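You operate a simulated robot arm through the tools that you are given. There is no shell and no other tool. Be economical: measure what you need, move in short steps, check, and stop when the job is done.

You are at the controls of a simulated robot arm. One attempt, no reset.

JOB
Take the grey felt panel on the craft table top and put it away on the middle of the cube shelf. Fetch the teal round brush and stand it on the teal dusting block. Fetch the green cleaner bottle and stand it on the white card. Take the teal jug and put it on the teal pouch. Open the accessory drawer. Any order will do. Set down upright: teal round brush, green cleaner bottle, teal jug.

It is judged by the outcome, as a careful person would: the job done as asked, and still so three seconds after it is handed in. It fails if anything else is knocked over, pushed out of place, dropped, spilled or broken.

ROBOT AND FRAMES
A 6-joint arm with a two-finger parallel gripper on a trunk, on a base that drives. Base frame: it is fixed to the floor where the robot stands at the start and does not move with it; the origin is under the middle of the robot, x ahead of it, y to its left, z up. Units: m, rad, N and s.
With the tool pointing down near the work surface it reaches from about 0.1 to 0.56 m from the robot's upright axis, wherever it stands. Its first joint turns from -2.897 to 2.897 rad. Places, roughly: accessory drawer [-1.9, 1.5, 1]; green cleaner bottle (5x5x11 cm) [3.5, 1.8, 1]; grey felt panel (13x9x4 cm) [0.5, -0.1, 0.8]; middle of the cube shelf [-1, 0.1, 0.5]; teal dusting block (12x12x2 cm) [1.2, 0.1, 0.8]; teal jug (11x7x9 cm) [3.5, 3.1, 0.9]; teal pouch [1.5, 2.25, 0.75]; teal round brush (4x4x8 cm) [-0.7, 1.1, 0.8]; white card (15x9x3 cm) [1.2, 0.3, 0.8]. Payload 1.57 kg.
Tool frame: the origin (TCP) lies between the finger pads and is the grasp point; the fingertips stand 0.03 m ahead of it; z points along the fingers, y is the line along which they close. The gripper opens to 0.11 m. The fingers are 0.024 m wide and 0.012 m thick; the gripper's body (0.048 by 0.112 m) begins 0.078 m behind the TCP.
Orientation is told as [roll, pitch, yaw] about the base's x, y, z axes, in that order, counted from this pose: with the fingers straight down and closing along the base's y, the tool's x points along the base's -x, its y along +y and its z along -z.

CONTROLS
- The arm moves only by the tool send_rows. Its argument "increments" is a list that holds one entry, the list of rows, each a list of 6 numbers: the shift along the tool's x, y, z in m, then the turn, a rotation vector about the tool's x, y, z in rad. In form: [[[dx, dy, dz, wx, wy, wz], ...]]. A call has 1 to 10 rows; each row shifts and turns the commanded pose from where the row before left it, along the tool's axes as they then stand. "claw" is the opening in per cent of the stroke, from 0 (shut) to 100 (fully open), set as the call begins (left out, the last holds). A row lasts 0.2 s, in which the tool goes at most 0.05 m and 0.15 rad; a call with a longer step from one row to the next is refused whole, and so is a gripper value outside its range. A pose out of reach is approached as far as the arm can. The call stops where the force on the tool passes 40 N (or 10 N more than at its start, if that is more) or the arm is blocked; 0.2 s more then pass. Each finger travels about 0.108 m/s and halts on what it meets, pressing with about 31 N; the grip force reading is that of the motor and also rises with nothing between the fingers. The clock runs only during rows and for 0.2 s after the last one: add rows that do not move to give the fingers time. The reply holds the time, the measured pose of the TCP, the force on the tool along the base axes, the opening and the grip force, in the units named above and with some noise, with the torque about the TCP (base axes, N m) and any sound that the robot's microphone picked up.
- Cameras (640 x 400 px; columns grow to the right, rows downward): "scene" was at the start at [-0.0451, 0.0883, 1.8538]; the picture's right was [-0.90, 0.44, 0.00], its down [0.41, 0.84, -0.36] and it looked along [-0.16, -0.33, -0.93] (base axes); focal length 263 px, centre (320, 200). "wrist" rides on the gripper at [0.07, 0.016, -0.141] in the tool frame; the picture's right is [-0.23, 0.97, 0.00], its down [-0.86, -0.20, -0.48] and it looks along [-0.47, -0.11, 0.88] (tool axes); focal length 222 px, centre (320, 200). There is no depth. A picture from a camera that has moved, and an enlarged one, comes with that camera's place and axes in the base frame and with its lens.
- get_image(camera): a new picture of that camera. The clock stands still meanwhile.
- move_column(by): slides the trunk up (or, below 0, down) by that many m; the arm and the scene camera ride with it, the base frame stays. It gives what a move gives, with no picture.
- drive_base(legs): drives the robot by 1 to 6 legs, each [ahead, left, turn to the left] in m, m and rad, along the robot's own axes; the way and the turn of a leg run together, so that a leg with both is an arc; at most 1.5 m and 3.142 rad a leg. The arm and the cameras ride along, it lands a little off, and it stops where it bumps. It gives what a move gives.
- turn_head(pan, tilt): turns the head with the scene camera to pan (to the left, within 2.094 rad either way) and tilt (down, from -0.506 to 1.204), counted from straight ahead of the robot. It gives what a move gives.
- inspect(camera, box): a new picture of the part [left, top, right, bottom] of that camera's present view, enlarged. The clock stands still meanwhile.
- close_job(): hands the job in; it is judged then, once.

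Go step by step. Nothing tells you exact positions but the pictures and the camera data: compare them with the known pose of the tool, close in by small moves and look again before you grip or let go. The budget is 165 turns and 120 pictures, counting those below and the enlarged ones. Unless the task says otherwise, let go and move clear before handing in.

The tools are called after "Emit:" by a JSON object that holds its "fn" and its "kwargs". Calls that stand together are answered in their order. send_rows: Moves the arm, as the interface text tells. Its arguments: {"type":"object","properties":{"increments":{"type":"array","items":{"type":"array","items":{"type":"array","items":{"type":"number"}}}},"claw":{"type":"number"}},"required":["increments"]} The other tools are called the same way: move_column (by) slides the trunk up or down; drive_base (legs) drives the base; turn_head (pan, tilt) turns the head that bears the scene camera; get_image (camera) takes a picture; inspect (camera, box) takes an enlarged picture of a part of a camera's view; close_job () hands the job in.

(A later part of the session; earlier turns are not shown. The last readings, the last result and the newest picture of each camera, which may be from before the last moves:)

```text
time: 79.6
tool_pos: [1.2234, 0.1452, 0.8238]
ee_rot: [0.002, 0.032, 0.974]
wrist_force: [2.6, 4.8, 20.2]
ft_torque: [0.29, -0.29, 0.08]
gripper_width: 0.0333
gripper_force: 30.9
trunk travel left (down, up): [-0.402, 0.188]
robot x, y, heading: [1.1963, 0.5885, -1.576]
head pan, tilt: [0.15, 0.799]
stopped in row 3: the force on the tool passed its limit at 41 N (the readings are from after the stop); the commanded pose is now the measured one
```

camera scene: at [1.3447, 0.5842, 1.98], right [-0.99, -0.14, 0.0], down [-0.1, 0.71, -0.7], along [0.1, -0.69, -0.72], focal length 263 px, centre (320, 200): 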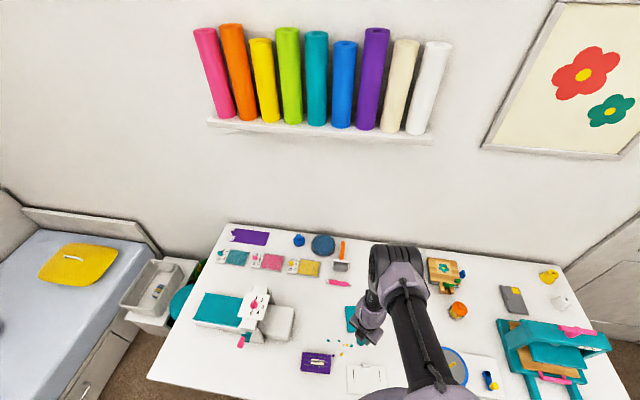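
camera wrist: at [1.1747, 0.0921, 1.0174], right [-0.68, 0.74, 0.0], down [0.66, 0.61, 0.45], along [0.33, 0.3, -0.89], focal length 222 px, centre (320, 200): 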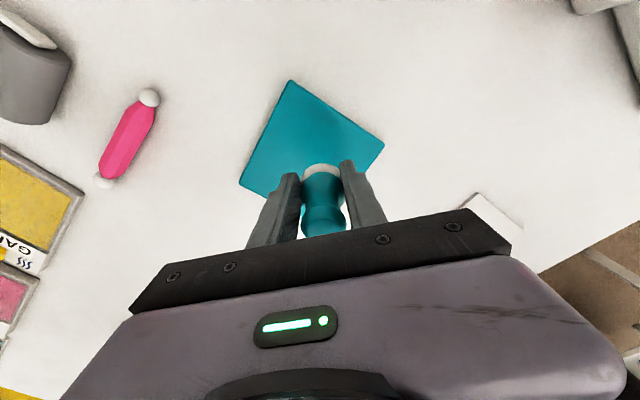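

Contact. I relieve the press, open slowly and rise.

Emit:
{"fn": "send_rows", "kwargs": {"increments": [[[0, 0, -0.0025, 0, 0, 0], [0, 0, 0, 0, 0, 0]]]}}

Emit:
{"fn": "send_rows", "kwargs": {"increments": [[[0, 0, 0, 0, 0, 0], [0, 0, 0, 0, 0, 0], [0, 0, 0, 0, 0, 0], [0, 0, 0, 0, 0, 0]]], "claw": 75}}

Emit:
{"fn": "get_image", "kwargs": {"camera": "wrist"}}

```text
time: 80.2
tool_pos: [1.2223, 0.1451, 0.8253]
ee_rot: [0.003, 0.029, 0.973]
wrist_force: [-0.3, 0.1, 0.5]
ft_torque: [0.01, 0.0, 0.01]
gripper_width: 0.0334
gripper_force: 31.0
trunk travel left (down, up): [-0.402, 0.188]
robot x, y, heading: [1.1926, 0.5853, -1.577]
head pan, tilt: [0.15, 0.799]
```

```text
time: 81.2
tool_pos: [1.2226, 0.1445, 0.8259]
ee_rot: [0.004, 0.03, 0.973]
wrist_force: [-0.2, 0.0, 0.1]
ft_torque: [-0.01, -0.02, -0.01]
gripper_width: 0.0824
gripper_force: 0.2
trunk travel left (down, up): [-0.402, 0.188]
robot x, y, heading: [1.195, 0.585, -1.58]
head pan, tilt: [0.15, 0.799]
```

```text
88 pictures are left
camera wrist: at [1.1734, 0.0989, 0.9689], right [-0.68, 0.74, 0.0], down [0.66, 0.61, 0.45], along [0.33, 0.3, -0.89], focal length 222 px, centre (320, 200)
```

wrist: 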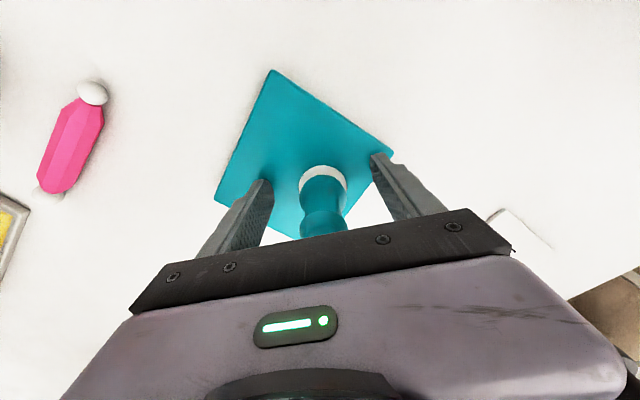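

Brush stands on the block. Rise straight up, clear off, and go round to the end of the craft table for the felt panel.

Emit:
{"fn": "send_rows", "kwargs": {"increments": [[[0, 0, -0.02, 0, 0, 0], [0, 0, -0.03, 0, 0, 0], [0, 0, -0.04, 0, 0, 0], [0, 0, -0.04, 0, 0, 0], [0, 0, -0.04, 0, 0, 0]]]}}

Emit:
{"fn": "drive_base", "kwargs": {"legs": [[-0.4, 0, 0], [0, 0, 1.571], [-1.44, 0, 0], [0, -1.03, 0]]}}

Emit:
{"fn": "turn_head", "kwargs": {"pan": 0.0, "tilt": 0.8}}

Emit:
{"fn": "get_image", "kwargs": {"camera": "scene"}}

```text
time: 82.4
tool_pos: [1.2243, 0.1561, 0.9932]
ee_rot: [0.008, 0.044, 0.975]
wrist_force: [0.0, 0.3, -0.2]
ft_torque: [0.01, 0.01, 0.0]
gripper_width: 0.0825
gripper_force: 0.1
out of reach, approached as far as the arm can: row 5
trunk travel left (down, up): [-0.402, 0.188]
robot x, y, heading: [1.1945, 0.5859, -1.578]
head pan, tilt: [0.15, 0.799]
```

```text
time: 99.9
tool_pos: [0.1764, 0.0738, 0.9914]
ee_rot: [0.024, 0.054, 2.547]
wrist_force: [-0.3, -0.7, -0.8]
ft_torque: [-0.02, 0.0, -0.03]
gripper_width: 0.0824
gripper_force: 0.0
trunk travel left (down, up): [-0.402, 0.188]
robot x, y, heading: [-0.2568, 0.0242, -0.005]
head pan, tilt: [0.15, 0.799]
stopped in leg 4: the robot was blocked; the commanded pose is now the measured one
```

```text
time: 100.6
tool_pos: [0.1769, 0.0744, 0.9908]
ee_rot: [0.029, 0.054, 2.548]
wrist_force: [-0.6, 0.0, 0.2]
ft_torque: [-0.01, -0.01, 0.0]
gripper_width: 0.0827
gripper_force: 0.1
trunk travel left (down, up): [-0.402, 0.188]
robot x, y, heading: [-0.254, 0.0193, -0.009]
head pan, tilt: [0.0, 0.799]
```

```text
87 pictures are left
camera scene: at [-0.194, 0.1999, 1.8059], right [0.0, -1.0, 0.02], down [-0.72, -0.01, -0.7], along [0.7, -0.02, -0.72], focal length 263 px, centre (320, 200)
```

scene: 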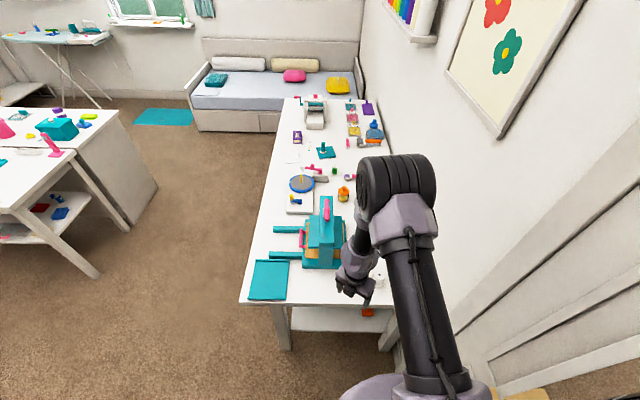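

The last leg was blocked near y=0.02; I look to the right to see what it touches.

Emit:
{"fn": "drive_base", "kwargs": {"legs": [[0, 0.03, 0]]}}

Emit:
{"fn": "turn_head", "kwargs": {"pan": -1.7, "tilt": 1.0}}

Emit:
{"fn": "get_image", "kwargs": {"camera": "scene"}}

```text
time: 101.4
tool_pos: [0.1775, 0.0813, 0.9918]
ee_rot: [0.006, 0.043, 2.543]
wrist_force: [0.4, -0.3, 0.7]
ft_torque: [0.03, 0.0, 0.01]
gripper_width: 0.0824
gripper_force: 0.0
trunk travel left (down, up): [-0.402, 0.188]
robot x, y, heading: [-0.256, 0.0528, -0.009]
head pan, tilt: [0.0, 0.799]
```

```text
time: 103.2
tool_pos: [0.1765, 0.0828, 0.9919]
ee_rot: [0.009, 0.044, 2.545]
wrist_force: [0.1, 0.0, 0.2]
ft_torque: [-0.03, 0.03, -0.08]
gripper_width: 0.0826
gripper_force: 0.1
trunk travel left (down, up): [-0.402, 0.188]
robot x, y, heading: [-0.2549, 0.0502, -0.005]
head pan, tilt: [-1.7, 1.0]
```

```text
86 pictures are left
camera scene: at [-0.2843, 0.1208, 1.7949], right [-0.99, 0.13, 0.0], down [0.11, 0.83, -0.54], along [-0.07, -0.54, -0.84], focal length 263 px, centre (320, 200)
```

scene: 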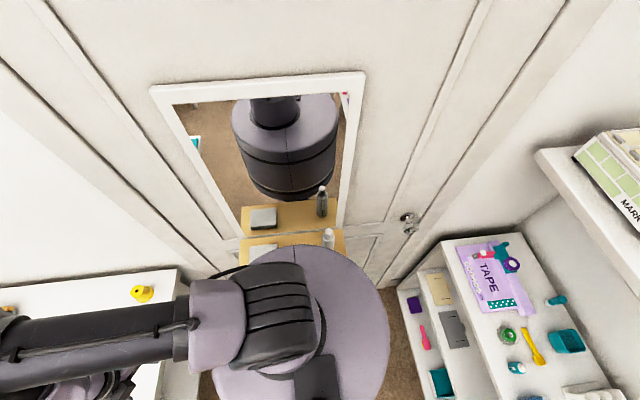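

It only brushed the ledge by the door; things there still stand. I raise the trunk, turn the tool so the camera comes to the robot side, and swing it right.

Emit:
{"fn": "move_column", "kwargs": {"by": 0.1}}

Emit:
{"fn": "send_rows", "kwargs": {"increments": [[[0, 0, 0, 0, 0, 0.15], [0, 0, 0, 0, 0, 0.15], [0, 0, 0, 0, 0, 0.15], [0, 0, 0, 0, 0, 0.15], [0, 0, 0, 0, 0, 0.15], [0, 0, 0, 0, 0, 0.15], [0, 0, 0, 0, 0, 0.15], [0, 0, 0, 0, 0, 0.15], [0, 0, 0, 0, 0, 0.15], [0, 0, 0, 0, 0, 0.15]]]}}

Emit:
{"fn": "send_rows", "kwargs": {"increments": [[[0, 0, 0, 0, 0, 0.15], [0, 0, 0, 0, 0, 0.15], [0, 0, 0, 0, 0, 0.15], [0, 0, 0, 0, 0, 0.15], [0, 0, 0, 0, 0, 0.15], [0, 0, 0, 0, 0, 0.15], [0, 0, 0, 0, 0, 0.145]]]}}

Emit:
{"fn": "get_image", "kwargs": {"camera": "wrist"}}

```text
time: 104.5
tool_pos: [0.1762, 0.0817, 1.0927]
ee_rot: [0.008, 0.047, 2.543]
wrist_force: [-0.6, -0.1, 0.2]
ft_torque: [0.0, 0.03, 0.02]
gripper_width: 0.0825
gripper_force: 0.1
trunk travel left (down, up): [-0.502, 0.088]
robot x, y, heading: [-0.2527, 0.0497, -0.007]
head pan, tilt: [-1.7, 1.0]
```

```text
time: 106.7
tool_pos: [0.1761, 0.0816, 1.0925]
ee_rot: [-0.043, 0.013, 1.041]
wrist_force: [0.9, 0.2, -0.5]
ft_torque: [-0.01, -0.02, 0.0]
gripper_width: 0.0825
gripper_force: 0.0
trunk travel left (down, up): [-0.502, 0.088]
robot x, y, heading: [-0.254, 0.0509, -0.003]
head pan, tilt: [-1.7, 1.0]
```

```text
time: 108.3
tool_pos: [0.1508, 0.0277, 1.0833]
ee_rot: [-0.01, -0.087, 0.291]
wrist_force: [-0.2, 1.4, -0.7]
ft_torque: [0.0, 0.02, 0.02]
gripper_width: 0.0825
gripper_force: 0.1
out of reach, approached as far as the arm can: row 4, 5, 6, 7
trunk travel left (down, up): [-0.502, 0.088]
robot x, y, heading: [-0.2539, 0.0519, -0.005]
head pan, tilt: [-1.7, 1.0]
```

```text
85 pictures are left
camera wrist: at [0.0673, 0.0207, 1.2182], right [-0.06, 1.0, 0.01], down [0.83, 0.04, 0.55], along [0.55, 0.04, -0.83], focal length 222 px, centre (320, 200)
```

wrist: 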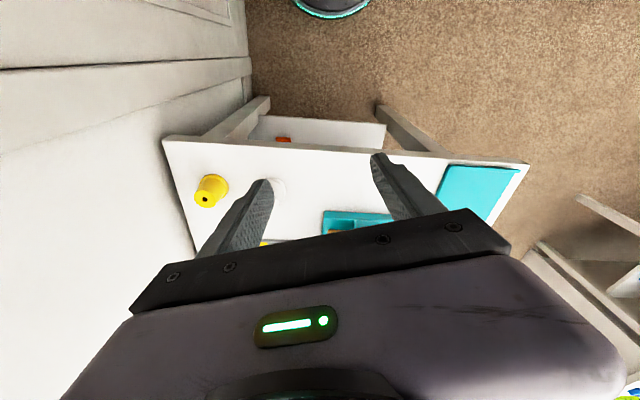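

The wrist turn limit is near yaw 0.3 here. I level the tool and drive forward to view the panel from above.

Emit:
{"fn": "send_rows", "kwargs": {"increments": [[[0, 0, 0, 0, 0, -0.15], [0, -0.03, -0.02, -0.01, 0.087, 0], [0, -0.03, 0, 0, 0, 0]]]}}

Emit:
{"fn": "drive_base", "kwargs": {"legs": [[0.24, 0, 0]]}}

Emit:
{"fn": "turn_head", "kwargs": {"pan": 0.0, "tilt": 1.0}}

Emit:
{"fn": "get_image", "kwargs": {"camera": "scene"}}

Emit:
{"fn": "get_image", "kwargs": {"camera": "wrist"}}

```text
time: 109.1
tool_pos: [0.1582, -0.0234, 1.0977]
ee_rot: [-0.033, 0.004, 0.439]
wrist_force: [0.2, -0.4, 0.4]
ft_torque: [0.02, -0.06, 0.0]
gripper_width: 0.0826
gripper_force: 0.0
out of reach, approached as far as the arm can: row 2, 3
trunk travel left (down, up): [-0.502, 0.088]
robot x, y, heading: [-0.2551, 0.0534, -0.001]
head pan, tilt: [-1.7, 1.0]
```

```text
time: 110.9
tool_pos: [0.3964, -0.0257, 1.0961]
ee_rot: [-0.033, 0.005, 0.44]
wrist_force: [-0.2, 0.8, 0.3]
ft_torque: [0.02, 0.03, 0.01]
gripper_width: 0.0828
gripper_force: 0.0
trunk travel left (down, up): [-0.502, 0.088]
robot x, y, heading: [-0.0143, 0.0471, -0.014]
head pan, tilt: [-1.7, 1.0]
```

```text
time: 112.6
tool_pos: [0.395, -0.0253, 1.0957]
ee_rot: [-0.034, 0.005, 0.44]
wrist_force: [0.5, 1.1, -0.1]
ft_torque: [-0.02, -0.03, -0.01]
gripper_width: 0.0827
gripper_force: 0.1
trunk travel left (down, up): [-0.502, 0.088]
robot x, y, heading: [-0.0151, 0.0489, -0.008]
head pan, tilt: [0.0, 1.0]
```

```text
84 pictures are left
camera scene: at [0.033, 0.1881, 1.8949], right [-0.01, -1.0, 0.0], down [-0.84, 0.01, -0.54], along [0.54, 0.0, -0.84], focal length 263 px, centre (320, 200)
```

scene: 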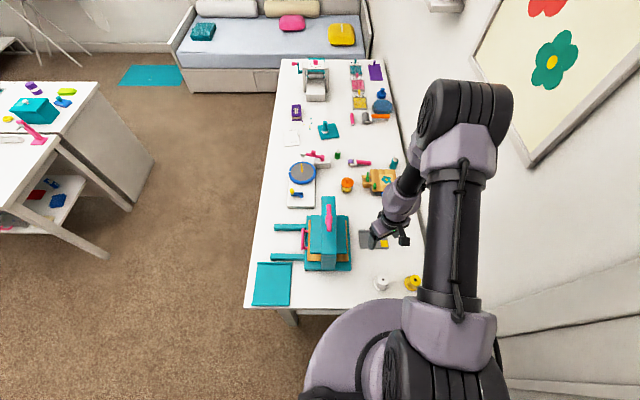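

```text
83 pictures are left
camera wrist: at [0.3248, -0.0358, 1.2378], right [-0.21, 0.98, -0.03], down [0.85, 0.2, 0.48], along [0.48, 0.07, -0.88], focal length 222 px, centre (320, 200)
```

wrist: 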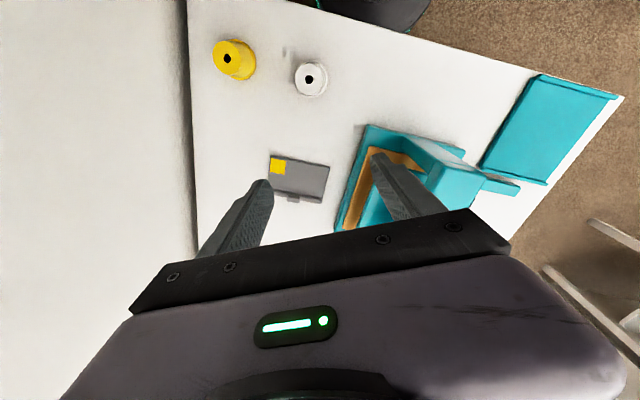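

Emit:
{"fn": "inspect", "kwargs": {"camera": "wrist", "box": [250, 140, 350, 215]}}

Emit:
{"fn": "inspect", "kwargs": {"camera": "scene", "box": [340, 215, 420, 265]}}

```text
5.33 times, centred on (300, 178) of wrist
camera zoom: at [0.3248, -0.0358, 1.2378], right [-0.21, 0.98, -0.03], down [0.85, 0.2, 0.48], along [0.48, 0.07, -0.88], focal length 1185 px, centre (427, 320)
```

zoom: 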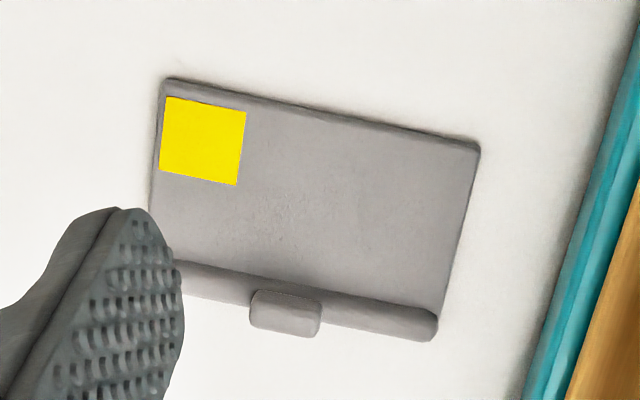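

```text
8.00 times, centred on (380, 240) of scene
camera zoom: at [0.033, 0.1881, 1.8949], right [-0.01, -1.0, 0.0], down [-0.84, 0.01, -0.54], along [0.54, 0.0, -0.84], focal length 2104 px, centre (-160, -120)
```

zoom: 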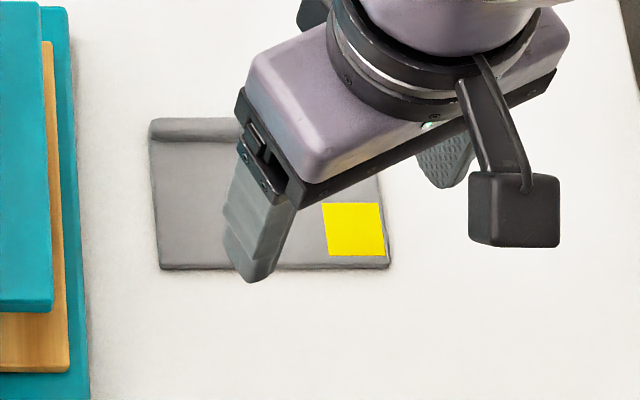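

Panel is aligned with the table (x 0.49–0.583, y −0.12–0.01). To later slide it into the shelf I'll grip it across its 9 cm width with the tool leaning, so I turn the tool the long way round first.

Emit:
{"fn": "send_rows", "kwargs": {"increments": [[[0, 0, 0, 0, 0, -0.15], [0, 0, 0, 0, 0, -0.15], [0, 0, 0, 0, 0, -0.15], [0, 0, 0, 0, 0, -0.15], [0, 0, 0, 0, 0, -0.15], [0, 0, 0, 0, 0, -0.15], [0, 0, 0, 0, 0, -0.15], [0, 0, 0, 0, 0, -0.15], [0, 0, 0, 0, 0, -0.15], [0, 0, 0, 0, 0, -0.15]]]}}

Emit:
{"fn": "send_rows", "kwargs": {"increments": [[[0, 0, 0, 0, 0, -0.15], [0, 0, 0, 0, 0, -0.15], [0, 0, 0, 0, 0, -0.15], [0, 0, 0, 0, 0, -0.15], [0, 0, 0, 0, 0, -0.15], [0, 0, 0, 0, 0, -0.15], [0, 0, 0, 0, 0, -0.15], [0, 0, 0, 0, 0, -0.15], [0, 0, 0, 0, 0, -0.15], [0, 0, 0, 0, 0, -0.15]]]}}

Emit:
{"fn": "send_rows", "kwargs": {"increments": [[[0, 0, 0, 0, 0, -0.15], [0, 0, 0, 0, 0, -0.15], [0, 0, 0, 0, 0, -0.15], [0, 0, 0, 0, 0, -0.15], [0, 0, 0, 0, 0, -0.15], [0, 0, 0, 0, 0, -0.15], [0, 0, 0, 0, 0, -0.15], [0, 0, 0, 0, 0, -0.15], [0, 0, 0, 0, 0, -0.072]]], "claw": 100}}

```text
time: 114.8
tool_pos: [0.3954, -0.0253, 1.0963]
ee_rot: [0.003, 0.033, 1.94]
wrist_force: [0.4, 0.2, 1.0]
ft_torque: [0.02, 0.01, 0.0]
gripper_width: 0.0823
gripper_force: 0.1
trunk travel left (down, up): [-0.502, 0.088]
robot x, y, heading: [-0.0176, 0.0483, -0.006]
head pan, tilt: [0.0, 1.0]
```

```text
time: 117.0
tool_pos: [0.3949, -0.0255, 1.0974]
ee_rot: [0.035, -0.003, -2.843]
wrist_force: [0.7, 0.3, 0.0]
ft_torque: [-0.01, -0.03, 0.01]
gripper_width: 0.0825
gripper_force: 0.0
trunk travel left (down, up): [-0.502, 0.088]
robot x, y, heading: [-0.0163, 0.0476, -0.005]
head pan, tilt: [0.0, 1.0]
```

```text
time: 119.0
tool_pos: [0.3965, -0.0246, 1.0966]
ee_rot: [0.011, -0.034, -1.571]
wrist_force: [0.4, 0.1, 0.0]
ft_torque: [0.02, -0.03, 0.0]
gripper_width: 0.1101
gripper_force: 0.0
trunk travel left (down, up): [-0.502, 0.088]
robot x, y, heading: [-0.0155, 0.0502, -0.006]
head pan, tilt: [0.0, 1.0]
```

Yaw is right. Drive 12 cm nearer, shift right over the panel's right end, and lean the tool 0.5 rad.

Emit:
{"fn": "drive_base", "kwargs": {"legs": [[0.12, 0, 0]]}}

Emit:
{"fn": "send_rows", "kwargs": {"increments": [[[-0.025, 0.008, 0, 0.011, 0.034, 0], [-0.025, 0.008, 0, 0, 0, 0], [-0.025, 0.008, 0, 0, 0, 0], [0, 0, 0, 0, 0.15, 0], [0, 0, 0, 0, 0.15, 0], [0, 0, 0, 0, 0.15, 0], [0, 0, 0, 0, 0.05, 0]]]}}

Emit:
{"fn": "get_image", "kwargs": {"camera": "wrist"}}

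Emit:
{"fn": "get_image", "kwargs": {"camera": "scene"}}

```text
time: 120.2
tool_pos: [0.4879, -0.0251, 1.0965]
ee_rot: [0.01, -0.033, -1.572]
wrist_force: [0.8, 0.2, 0.2]
ft_torque: [0.01, 0.0, -0.02]
gripper_width: 0.1098
gripper_force: 0.0
trunk travel left (down, up): [-0.502, 0.088]
robot x, y, heading: [0.0768, 0.0502, -0.004]
head pan, tilt: [0.0, 1.0]
stopped in leg 1: the robot was blocked; the commanded pose is now the measured one
```

```text
time: 121.8
tool_pos: [0.505, -0.1002, 1.0812]
ee_rot: [0.149, 0.108, -1.557]
wrist_force: [0.6, 0.5, 0.1]
ft_torque: [-0.01, 0.0, 0.01]
gripper_width: 0.1099
gripper_force: 0.1
out of reach, approached as far as the arm can: row 1, 2, 3, 4, 5, 6
trunk travel left (down, up): [-0.502, 0.088]
robot x, y, heading: [0.0766, 0.0508, -0.009]
head pan, tilt: [0.0, 1.0]
```

```text
80 pictures are left
camera wrist: at [0.5008, -0.0472, 1.2303], right [0.97, -0.23, 0.12], down [-0.26, -0.9, 0.35], along [0.03, -0.37, -0.93], focal length 222 px, centre (320, 200)
```

wrist: 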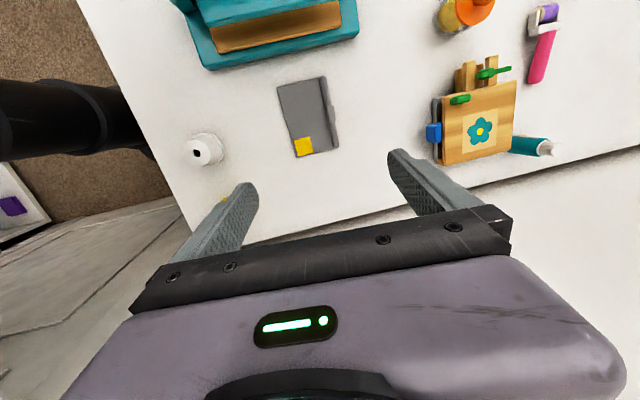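

```text
79 pictures are left
camera scene: at [0.1234, 0.1881, 1.8949], right [0.0, -1.0, 0.0], down [-0.84, 0.0, -0.54], along [0.54, 0.0, -0.84], focal length 263 px, centre (320, 200)
```

scene: 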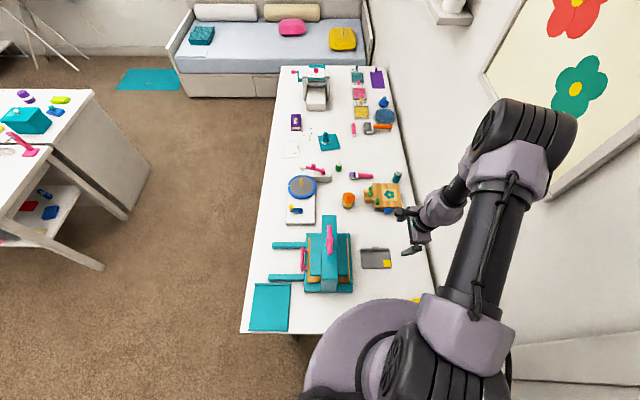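

The table edge stops the base at x≈0.08. I shift the base a little right, and first bring the tool to the arm's comfortable height before leaning it.

Emit:
{"fn": "drive_base", "kwargs": {"legs": [[-0.005, -0.065, 0]]}}

Emit:
{"fn": "send_rows", "kwargs": {"increments": [[[0, 0, 0, 0.14, 0, 0], [0, 0, 0.03, 0, 0, 0], [0, 0, 0.03, 0, 0, 0], [0, 0, 0.03, 0, 0, 0], [0, 0, 0.03, 0, 0, 0]]]}}

```text
time: 122.8
tool_pos: [0.5009, -0.1671, 1.0808]
ee_rot: [0.15, 0.107, -1.556]
wrist_force: [0.2, -0.5, -0.7]
ft_torque: [0.1, 0.0, -0.03]
gripper_width: 0.1098
gripper_force: 0.1
trunk travel left (down, up): [-0.502, 0.088]
robot x, y, heading: [0.0675, -0.0169, -0.003]
head pan, tilt: [0.0, 1.0]
```

```text
time: 124.0
tool_pos: [0.5125, -0.1445, 0.9627]
ee_rot: [0.087, 0.129, -1.554]
wrist_force: [-0.5, 1.1, 0.5]
ft_torque: [0.01, -0.01, 0.0]
gripper_width: 0.1101
gripper_force: 0.0
out of reach, approached as far as the arm can: row 1
trunk travel left (down, up): [-0.502, 0.088]
robot x, y, heading: [0.0684, -0.0158, -0.004]
head pan, tilt: [0.0, 1.0]
```

Emit:
{"fn": "send_rows", "kwargs": {"increments": [[[0, 0, 0, 0.03, 0.06, 0], [0, 0, 0, 0.03, 0.06, 0], [0, 0, 0, 0.027, 0.06, 0], [0, 0, 0, 0, 0.06, 0], [0, 0, 0, 0, 0.06, 0], [0, 0, 0, 0, 0.06, 0]]]}}

```text
time: 125.4
tool_pos: [0.5132, -0.1443, 0.9632]
ee_rot: [0.002, 0.489, -1.545]
wrist_force: [-0.2, -0.5, -0.6]
ft_torque: [0.01, -0.01, 0.01]
gripper_width: 0.1098
gripper_force: 0.1
trunk travel left (down, up): [-0.502, 0.088]
robot x, y, heading: [0.0727, -0.0137, -0.006]
head pan, tilt: [0.0, 1.0]
```

The lean works here. Align yaw, move over the panel's right end, then view.

Emit:
{"fn": "send_rows", "kwargs": {"increments": [[[0.0195, 0.0116, 0.0104, -0.0122, 0, 0.023], [0.0195, 0.0116, 0.0104, 0, 0, 0], [0, 0, 0, 0, 0, 0]]]}}

Emit:
{"fn": "get_image", "kwargs": {"camera": "wrist"}}

```text
time: 126.2
tool_pos: [0.5362, -0.1008, 0.962]
ee_rot: [0.0, 0.492, -1.57]
wrist_force: [1.2, 0.2, 0.1]
ft_torque: [-0.01, 0.02, -0.03]
gripper_width: 0.1101
gripper_force: 0.1
trunk travel left (down, up): [-0.502, 0.088]
robot x, y, heading: [0.0702, -0.0152, -0.004]
head pan, tilt: [0.0, 1.0]
```

```text
78 pictures are left
camera wrist: at [0.5524, -0.1057, 1.1204], right [0.97, -0.2, -0.1], down [-0.2, -0.98, 0.02], along [-0.11, 0.0, -0.99], focal length 222 px, centre (320, 200)
```

wrist: 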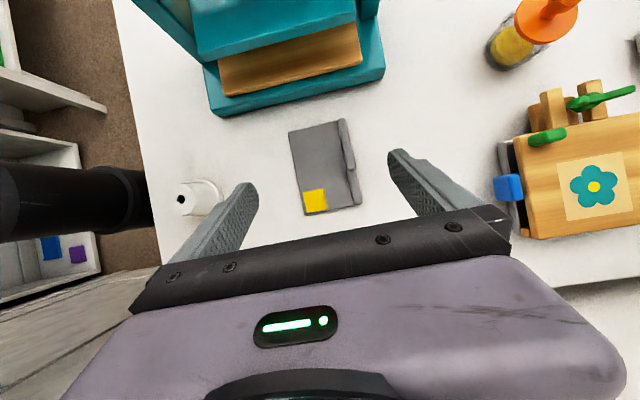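

View agrees with the panel at [0.533, −0.055]. Lower with the trunk in two steps.

Emit:
{"fn": "move_column", "kwargs": {"by": -0.1}}

Emit:
{"fn": "get_image", "kwargs": {"camera": "wrist"}}

Emit:
{"fn": "get_image", "kwargs": {"camera": "scene"}}

```text
time: 127.5
tool_pos: [0.5364, -0.0997, 0.8617]
ee_rot: [0.003, 0.489, -1.57]
wrist_force: [0.0, -0.6, -0.7]
ft_torque: [-0.02, -0.02, 0.01]
gripper_width: 0.1098
gripper_force: 0.1
trunk travel left (down, up): [-0.402, 0.188]
robot x, y, heading: [0.069, -0.015, -0.005]
head pan, tilt: [0.0, 1.0]
```

```text
77 pictures are left
camera wrist: at [0.5525, -0.1055, 1.0206], right [0.97, -0.2, -0.1], down [-0.2, -0.98, 0.02], along [-0.11, 0.0, -0.99], focal length 222 px, centre (320, 200)
```

wrist: 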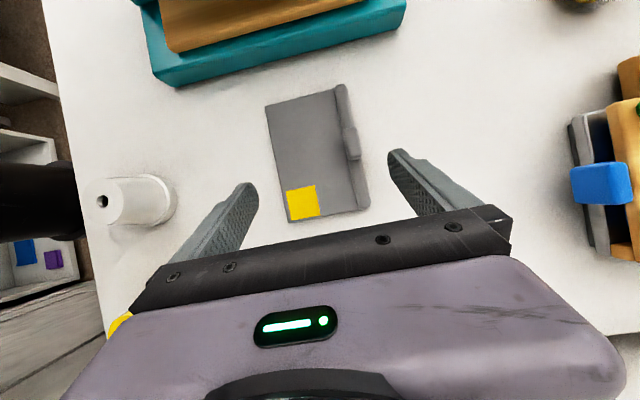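

```text
76 pictures are left
camera scene: at [0.1183, 0.1232, 1.795], right [-0.01, -1.0, 0.0], down [-0.84, 0.0, -0.54], along [0.54, 0.0, -0.84], focal length 263 px, centre (320, 200)
```

scene: 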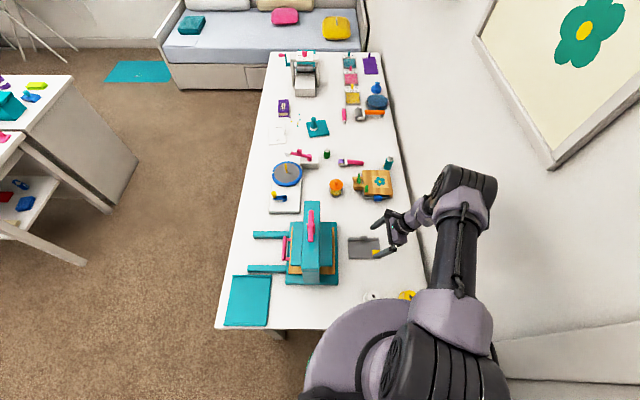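

Emit:
{"fn": "move_column", "kwargs": {"by": -0.052}}

Emit:
{"fn": "get_image", "kwargs": {"camera": "wrist"}}

```text
time: 128.4
tool_pos: [0.5363, -0.1001, 0.811]
ee_rot: [0.003, 0.491, -1.572]
wrist_force: [-6.8, -2.8, 15.2]
ft_torque: [-0.03, 1.04, 0.38]
gripper_width: 0.1102
gripper_force: 0.0
trunk travel left (down, up): [-0.35, 0.24]
robot x, y, heading: [0.0676, -0.0177, -0.007]
head pan, tilt: [0.0, 1.0]
stopped: the force on the tool passed its limit at 43 N (the readings are from after the stop); the commanded pose is now the measured one
```

```text
75 pictures are left
camera wrist: at [0.5526, -0.1061, 0.97], right [0.97, -0.2, -0.11], down [-0.2, -0.98, 0.02], along [-0.11, 0.0, -0.99], focal length 222 px, centre (320, 200)
```

wrist: 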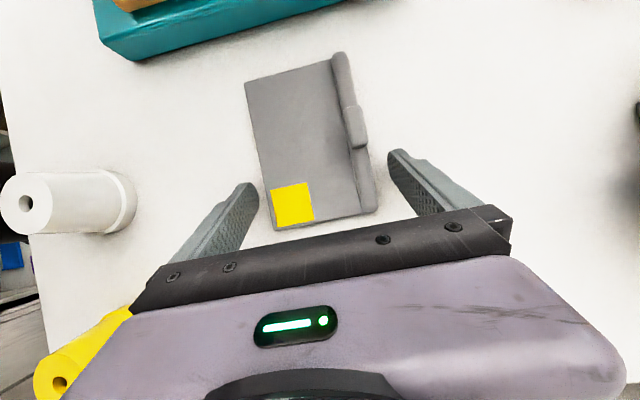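

Fingertips touched the table at z≈0.779. I lift 2–3 mm and close on the panel.

Emit:
{"fn": "send_rows", "kwargs": {"increments": [[[0.0012, 0, -0.0022, 0, 0, 0], [0, 0, 0, 0, 0, 0]]]}}

Emit:
{"fn": "send_rows", "kwargs": {"increments": [[[0, 0, 0, 0, 0, 0], [0, 0, 0, 0, 0, 0], [0, 0, 0, 0, 0, 0], [0, 0, 0, 0, 0, 0]]], "claw": 50}}

Emit:
{"fn": "get_image", "kwargs": {"camera": "wrist"}}

```text
time: 129.0
tool_pos: [0.5371, -0.1001, 0.8141]
ee_rot: [0.002, 0.492, -1.572]
wrist_force: [0.2, -0.8, -1.0]
ft_torque: [0.01, 0.0, 0.01]
gripper_width: 0.1097
gripper_force: 0.0
trunk travel left (down, up): [-0.35, 0.24]
robot x, y, heading: [0.0689, -0.0138, -0.004]
head pan, tilt: [0.0, 1.0]
```

```text
time: 130.0
tool_pos: [0.5372, -0.0993, 0.8142]
ee_rot: [0.001, 0.492, -1.572]
wrist_force: [-1.1, -0.2, 0.4]
ft_torque: [0.0, 0.02, -0.01]
gripper_width: 0.0886
gripper_force: 31.1
trunk travel left (down, up): [-0.35, 0.24]
robot x, y, heading: [0.0693, -0.0185, -0.004]
head pan, tilt: [0.0, 1.0]
```

```text
74 pictures are left
camera wrist: at [0.5534, -0.1059, 0.9722], right [0.97, -0.2, -0.11], down [-0.2, -0.98, 0.02], along [-0.11, 0.0, -0.99], focal length 222 px, centre (320, 200)
```

wrist: 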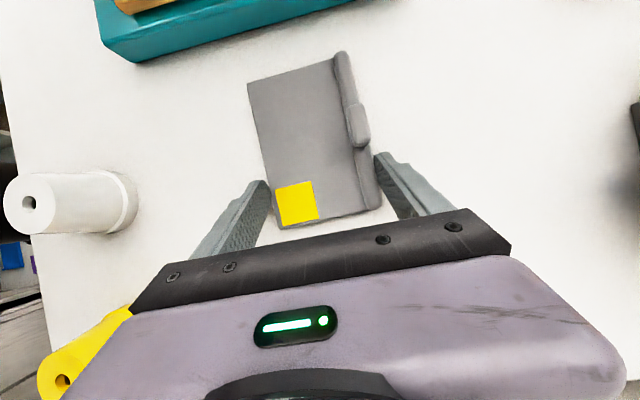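

Gripped at 8.9 cm. Lift with the trunk and check.

Emit:
{"fn": "move_column", "kwargs": {"by": 0.1}}

Emit:
{"fn": "get_image", "kwargs": {"camera": "wrist"}}

```text
time: 131.3
tool_pos: [0.537, -0.0996, 0.9142]
ee_rot: [0.001, 0.492, -1.573]
wrist_force: [1.1, -0.3, 0.1]
ft_torque: [0.01, -0.01, -0.01]
gripper_width: 0.0886
gripper_force: 30.7
trunk travel left (down, up): [-0.45, 0.14]
robot x, y, heading: [0.0664, -0.0171, -0.002]
head pan, tilt: [0.0, 1.0]
```

```text
73 pictures are left
camera wrist: at [0.5534, -0.1059, 1.0721], right [0.97, -0.2, -0.11], down [-0.2, -0.98, 0.02], along [-0.11, 0.0, -0.99], focal length 222 px, centre (320, 200)
```

wrist: 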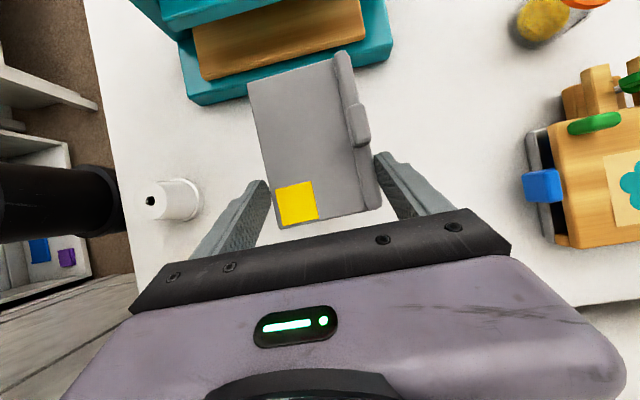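

Panel is held level. Raise, retreat diagonally away from the press and door ledge, then into open floor.

Emit:
{"fn": "move_column", "kwargs": {"by": 0.13}}

Emit:
{"fn": "drive_base", "kwargs": {"legs": [[-0.1, 0.06, 0], [-0.22, 0.02, 0], [0, 0.25, 0]]}}

Emit:
{"fn": "send_rows", "kwargs": {"increments": [[[0, 0, 0, -0.0663, 0, 0.1235], [0, 0, 0, -0.0663, 0, 0.1235], [0, 0, 0, -0.0663, 0, 0.1235], [0, 0, 0, -0.0663, 0, 0.1235], [0, 0, 0, -0.0663, 0, 0.1235], [0, 0, 0, -0.0663, 0, 0.1235]]]}}

```text
time: 132.9
tool_pos: [0.5369, -0.0995, 1.0449]
ee_rot: [0.001, 0.492, -1.572]
wrist_force: [-0.3, 0.2, -0.7]
ft_torque: [-0.02, -0.03, -0.03]
gripper_width: 0.0888
gripper_force: 30.7
trunk travel left (down, up): [-0.58, 0.01]
robot x, y, heading: [0.0685, -0.0167, 0.001]
head pan, tilt: [0.0, 1.0]
```

```text
time: 136.9
tool_pos: [0.219, 0.2309, 1.0456]
ee_rot: [0.0, 0.492, -1.572]
wrist_force: [0.1, 0.3, -0.6]
ft_torque: [-0.01, 0.01, -0.01]
gripper_width: 0.0884
gripper_force: 31.6
trunk travel left (down, up): [-0.58, 0.01]
robot x, y, heading: [-0.2475, 0.3191, -0.011]
head pan, tilt: [0.0, 1.0]
```

```text
time: 138.3
tool_pos: [0.2184, 0.231, 1.0441]
ee_rot: [0.003, 0.492, -2.417]
wrist_force: [-0.2, 0.1, -0.7]
ft_torque: [-0.05, -0.01, -0.03]
gripper_width: 0.0883
gripper_force: 30.6
trunk travel left (down, up): [-0.58, 0.01]
robot x, y, heading: [-0.2477, 0.3186, -0.009]
head pan, tilt: [0.0, 1.0]
```

Emit:
{"fn": "send_rows", "kwargs": {"increments": [[[0, 0, 0, -0.0685, 0, 0.1278], [0, 0, 0, -0.0685, 0, 0.1278], [0, 0, 0, -0.0685, 0, 0.1278], [0, 0, 0, -0.0685, 0, 0.1278], [0, 0, 0, -0.0685, 0, 0.1278]]]}}

Emit:
{"fn": "drive_base", "kwargs": {"legs": [[0, 0, 1.571], [0, 0, 1.571]]}}

Emit:
{"fn": "turn_head", "kwargs": {"pan": 0.1, "tilt": 0.95}}

Emit:
{"fn": "get_image", "kwargs": {"camera": "scene"}}

Emit:
{"fn": "get_image", "kwargs": {"camera": "wrist"}}

```text
time: 139.5
tool_pos: [0.2191, 0.2319, 1.045]
ee_rot: [0.002, 0.493, 3.14]
wrist_force: [0.3, -0.7, -0.9]
ft_torque: [-0.01, 0.0, 0.02]
gripper_width: 0.0886
gripper_force: 31.0
trunk travel left (down, up): [-0.58, 0.01]
robot x, y, heading: [-0.2524, 0.3207, -0.01]
head pan, tilt: [0.0, 1.0]
```

```text
time: 147.5
tool_pos: [-0.7181, 0.4009, 1.0447]
ee_rot: [0.0, 0.494, 0.007]
wrist_force: [0.3, -0.4, -0.9]
ft_torque: [0.02, 0.02, 0.01]
gripper_width: 0.0889
gripper_force: 30.8
trunk travel left (down, up): [-0.58, 0.01]
robot x, y, heading: [-0.2458, 0.3157, 3.141]
head pan, tilt: [0.0, 1.0]
```

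```text
time: 148.2
tool_pos: [-0.7172, 0.4004, 1.0437]
ee_rot: [0.0, 0.495, 0.003]
wrist_force: [1.3, -0.4, -0.4]
ft_torque: [-0.01, 0.0, -0.01]
gripper_width: 0.0886
gripper_force: 30.9
trunk travel left (down, up): [-0.58, 0.01]
robot x, y, heading: [-0.2501, 0.3176, 3.143]
head pan, tilt: [0.099, 0.949]
```

```text
72 pictures are left
camera scene: at [-0.3027, 0.1686, 1.9763], right [-0.1, 1.0, 0.0], down [0.81, 0.08, -0.58], along [-0.58, -0.06, -0.81], focal length 263 px, centre (320, 200)
```

scene: 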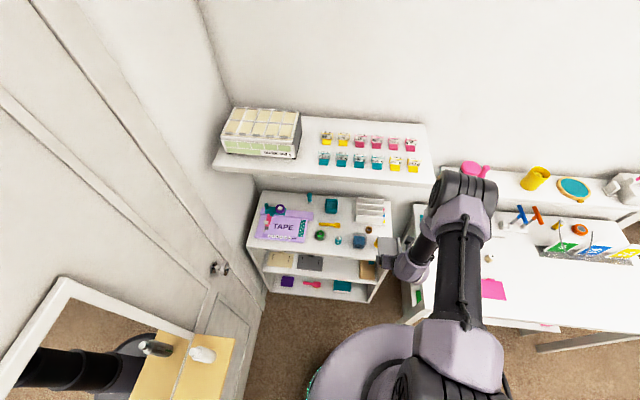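

```text
71 pictures are left
camera wrist: at [-0.7119, 0.4164, 1.2023], right [0.19, 0.97, -0.11], down [0.98, -0.19, 0.02], along [-0.01, -0.11, -0.99], focal length 222 px, centre (320, 200)
```

wrist: 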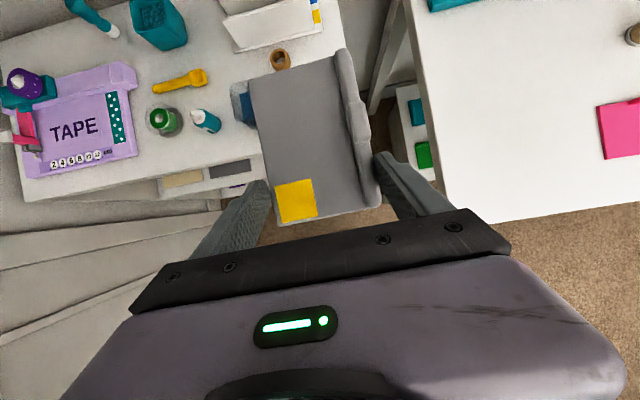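

The panel is in hand with the tool pointing ahead and down. I zoom on the shelf for heights and the free spot.

Emit:
{"fn": "inspect", "kwargs": {"camera": "scene", "box": [230, 180, 430, 305]}}

```text
3.20 times, centred on (330, 242) of scene
camera zoom: at [-0.3027, 0.1686, 1.9763], right [-0.1, 1.0, 0.0], down [0.81, 0.08, -0.58], along [-0.58, -0.06, -0.81], focal length 842 px, centre (288, 64)
```

zoom: 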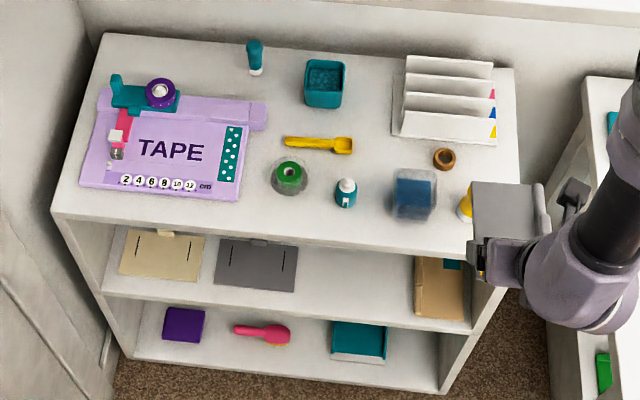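

Free slot on the middle board is y≈0.12–0.35, centre ≈0.235. Back off, line up at y≈0.235 and lower the trunk in front of the shelf.

Emit:
{"fn": "drive_base", "kwargs": {"legs": [[-0.12, 0, 0], [0, 0.168, 0]]}}

Emit:
{"fn": "move_column", "kwargs": {"by": -0.46}}

Emit:
{"fn": "get_image", "kwargs": {"camera": "wrist"}}

Emit:
{"fn": "get_image", "kwargs": {"camera": "scene"}}

```text
time: 150.5
tool_pos: [-0.5971, 0.2342, 1.0456]
ee_rot: [0.003, 0.494, 0.003]
wrist_force: [-0.7, -0.2, -0.6]
ft_torque: [-0.04, 0.01, -0.03]
gripper_width: 0.0887
gripper_force: 30.7
trunk travel left (down, up): [-0.58, 0.01]
robot x, y, heading: [-0.129, 0.1526, 3.145]
head pan, tilt: [0.099, 0.949]
```

```text
refused: -0.46 is not a number from -0.4 to 0.4
```

```text
69 pictures are left
camera wrist: at [-0.5919, 0.2497, 1.2024], right [0.2, 0.97, -0.11], down [0.98, -0.2, 0.02], along [-0.01, -0.11, -0.99], focal length 222 px, centre (320, 200)
```

wrist: 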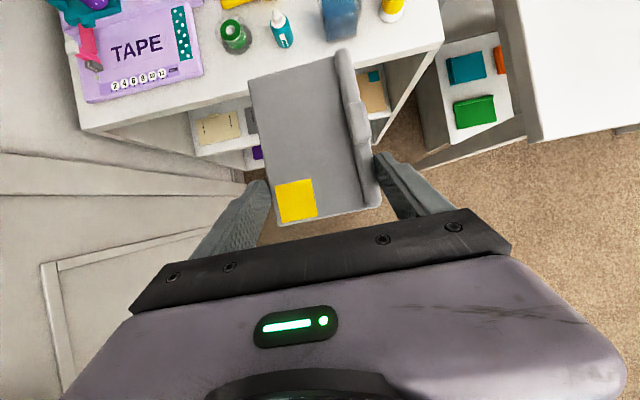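

```text
68 pictures are left
camera scene: at [-0.1828, 0.0012, 1.9762], right [-0.1, 1.0, 0.0], down [0.81, 0.08, -0.58], along [-0.58, -0.06, -0.81], focal length 263 px, centre (320, 200)
```

scene: 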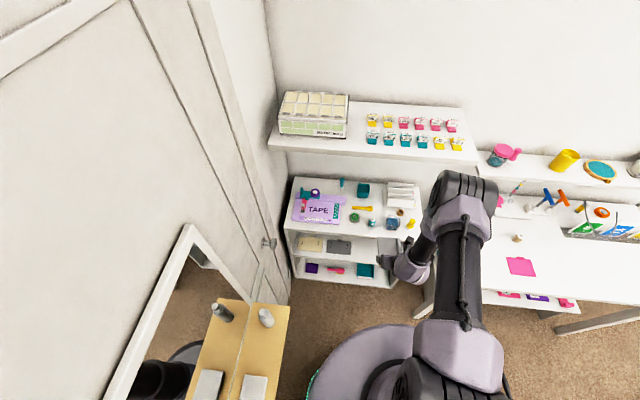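

Emit:
{"fn": "move_column", "kwargs": {"by": -0.4}}

Emit:
{"fn": "get_image", "kwargs": {"camera": "wrist"}}

Emit:
{"fn": "get_image", "kwargs": {"camera": "scene"}}

```text
time: 154.3
tool_pos: [-0.5985, 0.234, 0.6441]
ee_rot: [0.001, 0.495, 0.005]
wrist_force: [0.7, 0.0, -0.6]
ft_torque: [-0.01, -0.02, -0.02]
gripper_width: 0.0887
gripper_force: 31.6
trunk travel left (down, up): [-0.18, 0.41]
robot x, y, heading: [-0.1292, 0.1515, 3.138]
head pan, tilt: [0.099, 0.949]
```

```text
67 pictures are left
camera wrist: at [-0.5921, 0.2502, 0.8024], right [0.2, 0.97, -0.11], down [0.98, -0.2, 0.02], along [-0.01, -0.11, -0.99], focal length 222 px, centre (320, 200)
```

wrist: 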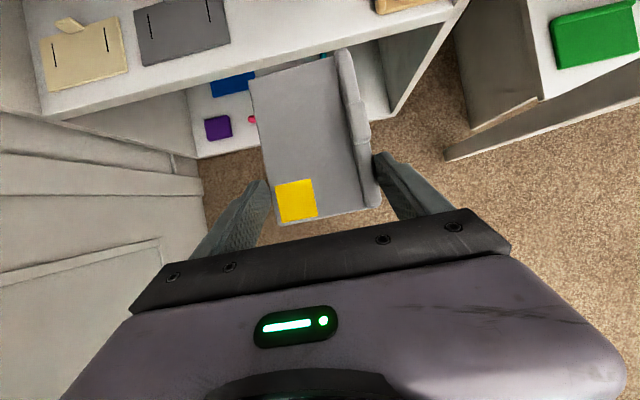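

```text
66 pictures are left
camera scene: at [-0.1832, 0.0019, 1.5764], right [-0.1, 1.0, 0.0], down [0.81, 0.08, -0.58], along [-0.58, -0.06, -0.81], focal length 263 px, centre (320, 200)
```

scene: 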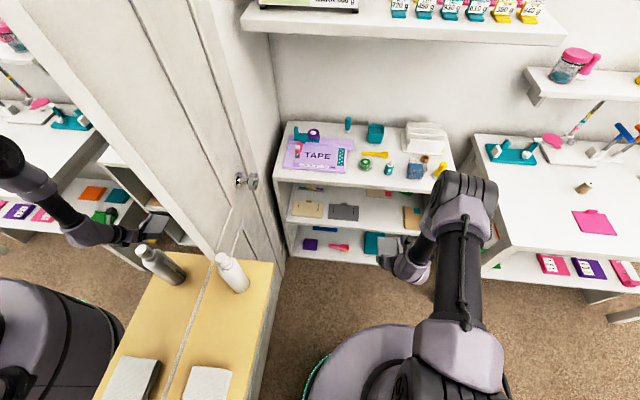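

Middle board edge at x≈−0.84, z≈0.434; gap centre y≈0.234. Lower to just above board height and drive in part way.

Emit:
{"fn": "move_column", "kwargs": {"by": -0.152}}

Emit:
{"fn": "get_image", "kwargs": {"camera": "wrist"}}

```text
time: 156.1
tool_pos: [-0.5981, 0.2339, 0.4933]
ee_rot: [0.0, 0.495, 0.003]
wrist_force: [0.6, -0.2, -0.7]
ft_torque: [0.02, -0.01, -0.04]
gripper_width: 0.0885
gripper_force: 31.2
trunk travel left (down, up): [-0.028, 0.562]
robot x, y, heading: [-0.1284, 0.1494, 3.138]
head pan, tilt: [0.099, 0.949]
```

```text
65 pictures are left
camera wrist: at [-0.5921, 0.2502, 0.6504], right [0.2, 0.97, -0.11], down [0.98, -0.2, 0.02], along [-0.01, -0.11, -0.99], focal length 222 px, centre (320, 200)
```

wrist: 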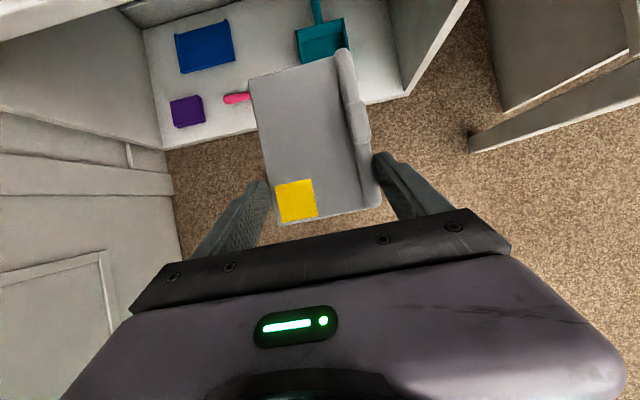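

Emit:
{"fn": "drive_base", "kwargs": {"legs": [[0.17, 0, 0]]}}

Emit:
{"fn": "get_image", "kwargs": {"camera": "wrist"}}

Emit:
{"fn": "get_image", "kwargs": {"camera": "scene"}}

```text
time: 157.4
tool_pos: [-0.723, 0.2334, 0.4868]
ee_rot: [-0.003, 0.469, -0.002]
wrist_force: [-0.7, -0.6, -0.6]
ft_torque: [-0.01, -0.05, -0.01]
gripper_width: 0.089
gripper_force: 30.8
trunk travel left (down, up): [-0.028, 0.562]
robot x, y, heading: [-0.2636, 0.1476, 3.137]
head pan, tilt: [0.099, 0.949]
stopped in leg 1: the force on the tool passed its limit at 84 N (the readings are from after the stop); the commanded pose is now the measured one
```

```text
64 pictures are left
camera wrist: at [-0.7189, 0.2503, 0.6459], right [0.2, 0.97, -0.11], down [0.98, -0.2, 0.04], along [0.02, -0.11, -0.99], focal length 222 px, centre (320, 200)
```

wrist: 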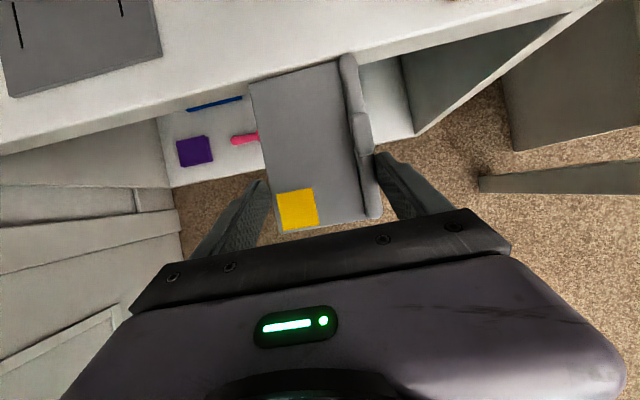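

```text
63 pictures are left
camera scene: at [-0.3172, 0.0024, 1.4243], right [-0.09, 1.0, 0.0], down [0.81, 0.08, -0.58], along [-0.58, -0.06, -0.81], focal length 263 px, centre (320, 200)
```

scene: 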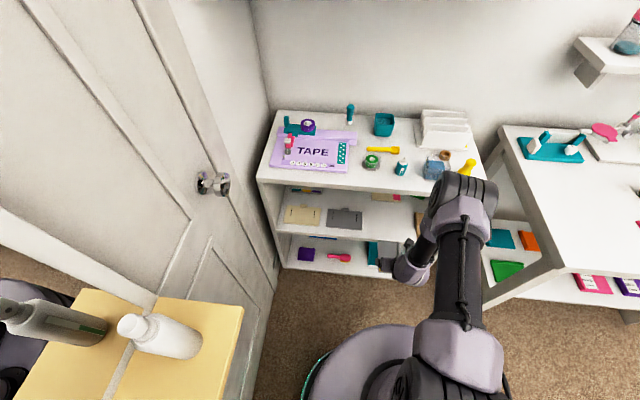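

The panel's leading edge met the board's front edge: the board top is higher than I figured. Back off, raise, and view again.

Emit:
{"fn": "drive_base", "kwargs": {"legs": [[-0.05, 0, 0]]}}

Emit:
{"fn": "move_column", "kwargs": {"by": 0.045}}

Emit:
{"fn": "get_image", "kwargs": {"camera": "wrist"}}

Emit:
{"fn": "inspect", "kwargs": {"camera": "scene", "box": [240, 90, 500, 290]}}

```text
time: 158.3
tool_pos: [-0.6726, 0.2343, 0.488]
ee_rot: [-0.006, 0.47, -0.001]
wrist_force: [0.7, -0.7, -0.5]
ft_torque: [0.02, -0.02, 0.0]
gripper_width: 0.0886
gripper_force: 31.6
trunk travel left (down, up): [-0.028, 0.562]
robot x, y, heading: [-0.2147, 0.151, 3.137]
head pan, tilt: [0.099, 0.949]
```

```text
time: 159.2
tool_pos: [-0.6719, 0.2336, 0.5333]
ee_rot: [-0.006, 0.47, -0.002]
wrist_force: [0.4, 0.1, 0.7]
ft_torque: [0.04, 0.03, 0.01]
gripper_width: 0.0886
gripper_force: 31.0
trunk travel left (down, up): [-0.073, 0.517]
robot x, y, heading: [-0.2147, 0.1497, 3.136]
head pan, tilt: [0.099, 0.949]
```

```text
62 pictures are left
camera wrist: at [-0.6696, 0.25, 0.6908], right [0.2, 0.97, -0.11], down [0.98, -0.2, 0.04], along [0.02, -0.11, -0.99], focal length 222 px, centre (320, 200)
```

wrist: 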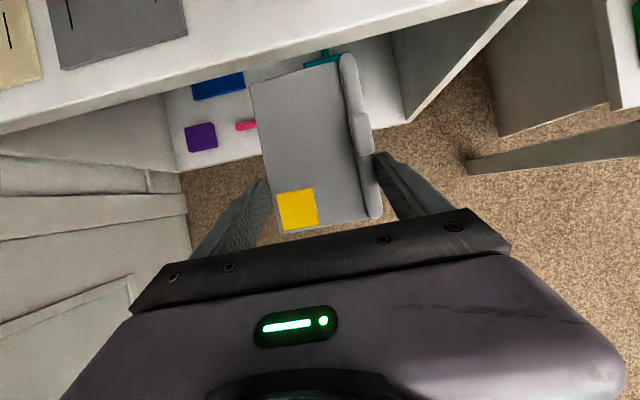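

```text
2.00 times, centred on (370, 190) of scene
camera zoom: at [-0.268, 0.0022, 1.4692], right [-0.09, 1.0, 0.0], down [0.81, 0.08, -0.58], along [-0.58, -0.06, -0.81], focal length 526 px, centre (220, 220)
```

zoom: 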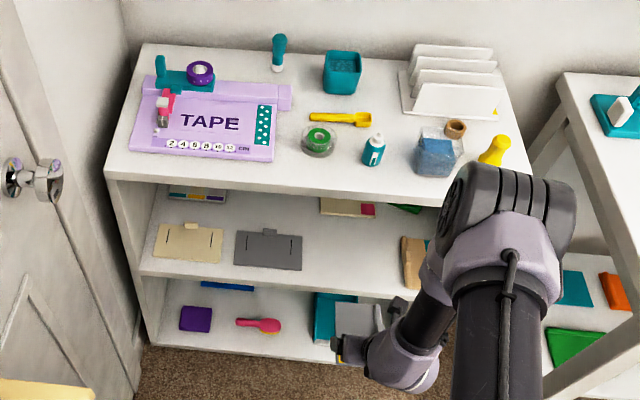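

Board is likely z≈0.46 with the top's underside ≈0.75. Restore the lean, then drive in.

Emit:
{"fn": "send_rows", "kwargs": {"increments": [[[0, 0, 0, -0.004, 0.024, 0], [0, 0, 0, 0, 0, 0]]]}}

Emit:
{"fn": "drive_base", "kwargs": {"legs": [[0.11, 0, 0]]}}

Emit:
{"fn": "get_image", "kwargs": {"camera": "wrist"}}

```text
time: 159.8
tool_pos: [-0.671, 0.2338, 0.5334]
ee_rot: [-0.001, 0.494, -0.003]
wrist_force: [-0.4, 0.2, 0.2]
ft_torque: [-0.03, 0.0, 0.02]
gripper_width: 0.0889
gripper_force: 31.1
trunk travel left (down, up): [-0.073, 0.517]
robot x, y, heading: [-0.2176, 0.1503, 3.129]
head pan, tilt: [0.099, 0.949]
```

```text
time: 161.0
tool_pos: [-0.7814, 0.234, 0.5341]
ee_rot: [-0.001, 0.494, 0.0]
wrist_force: [-0.1, 0.3, -0.3]
ft_torque: [-0.05, -0.05, 0.02]
gripper_width: 0.0888
gripper_force: 31.2
trunk travel left (down, up): [-0.073, 0.517]
robot x, y, heading: [-0.3211, 0.1499, 3.133]
head pan, tilt: [0.099, 0.949]
```

```text
60 pictures are left
camera wrist: at [-0.7752, 0.2497, 0.6909], right [0.2, 0.97, -0.11], down [0.98, -0.2, 0.02], along [-0.01, -0.11, -0.99], focal length 222 px, centre (320, 200)
```

wrist: 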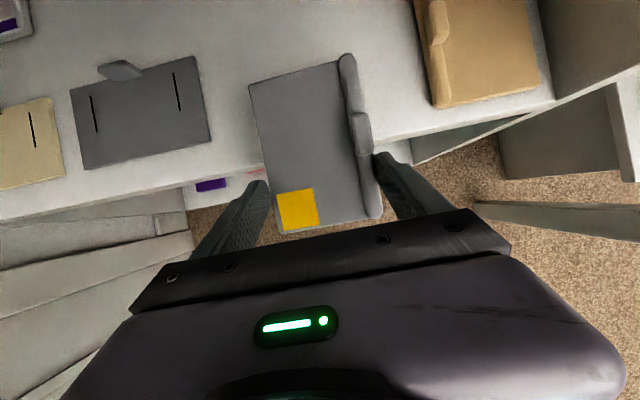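

Clear above the board, centred in the gap. Drive in 8 cm more.

Emit:
{"fn": "drive_base", "kwargs": {"legs": [[0.08, 0, 0]]}}

Emit:
{"fn": "get_image", "kwargs": {"camera": "wrist"}}

Emit:
{"fn": "get_image", "kwargs": {"camera": "scene"}}

```text
time: 162.1
tool_pos: [-0.8618, 0.2337, 0.533]
ee_rot: [0.0, 0.494, 0.001]
wrist_force: [0.3, -0.1, -1.1]
ft_torque: [0.03, 0.01, 0.0]
gripper_width: 0.0888
gripper_force: 31.5
trunk travel left (down, up): [-0.073, 0.517]
robot x, y, heading: [-0.4027, 0.1529, 3.138]
head pan, tilt: [0.099, 0.949]
```

```text
59 pictures are left
camera wrist: at [-0.8547, 0.2496, 0.6909], right [0.2, 0.97, -0.11], down [0.98, -0.2, 0.02], along [-0.01, -0.11, -0.99], focal length 222 px, centre (320, 200)
```

wrist: 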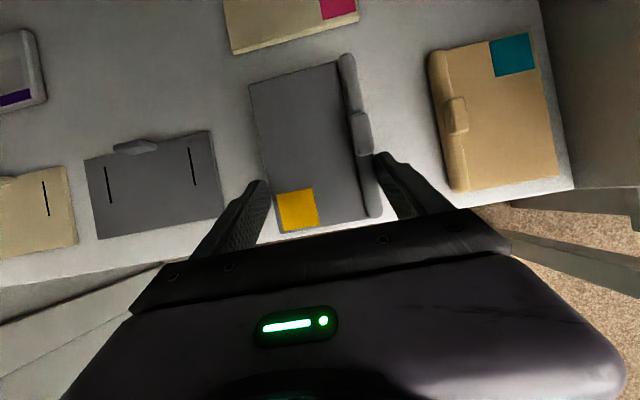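

```text
58 pictures are left
camera scene: at [-0.4567, 0.0029, 1.4693], right [-0.1, 1.0, 0.0], down [0.81, 0.08, -0.58], along [-0.58, -0.06, -0.81], focal length 263 px, centre (320, 200)
```

scene: 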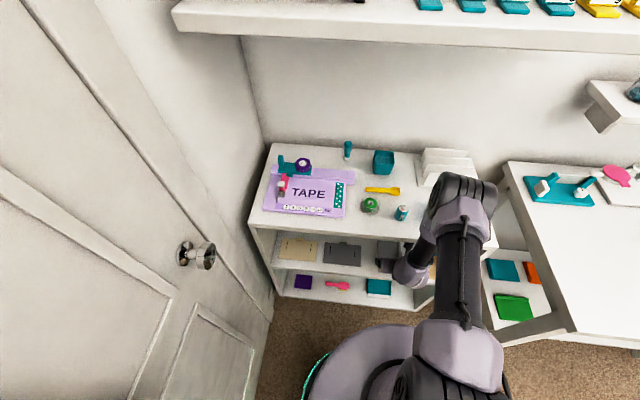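

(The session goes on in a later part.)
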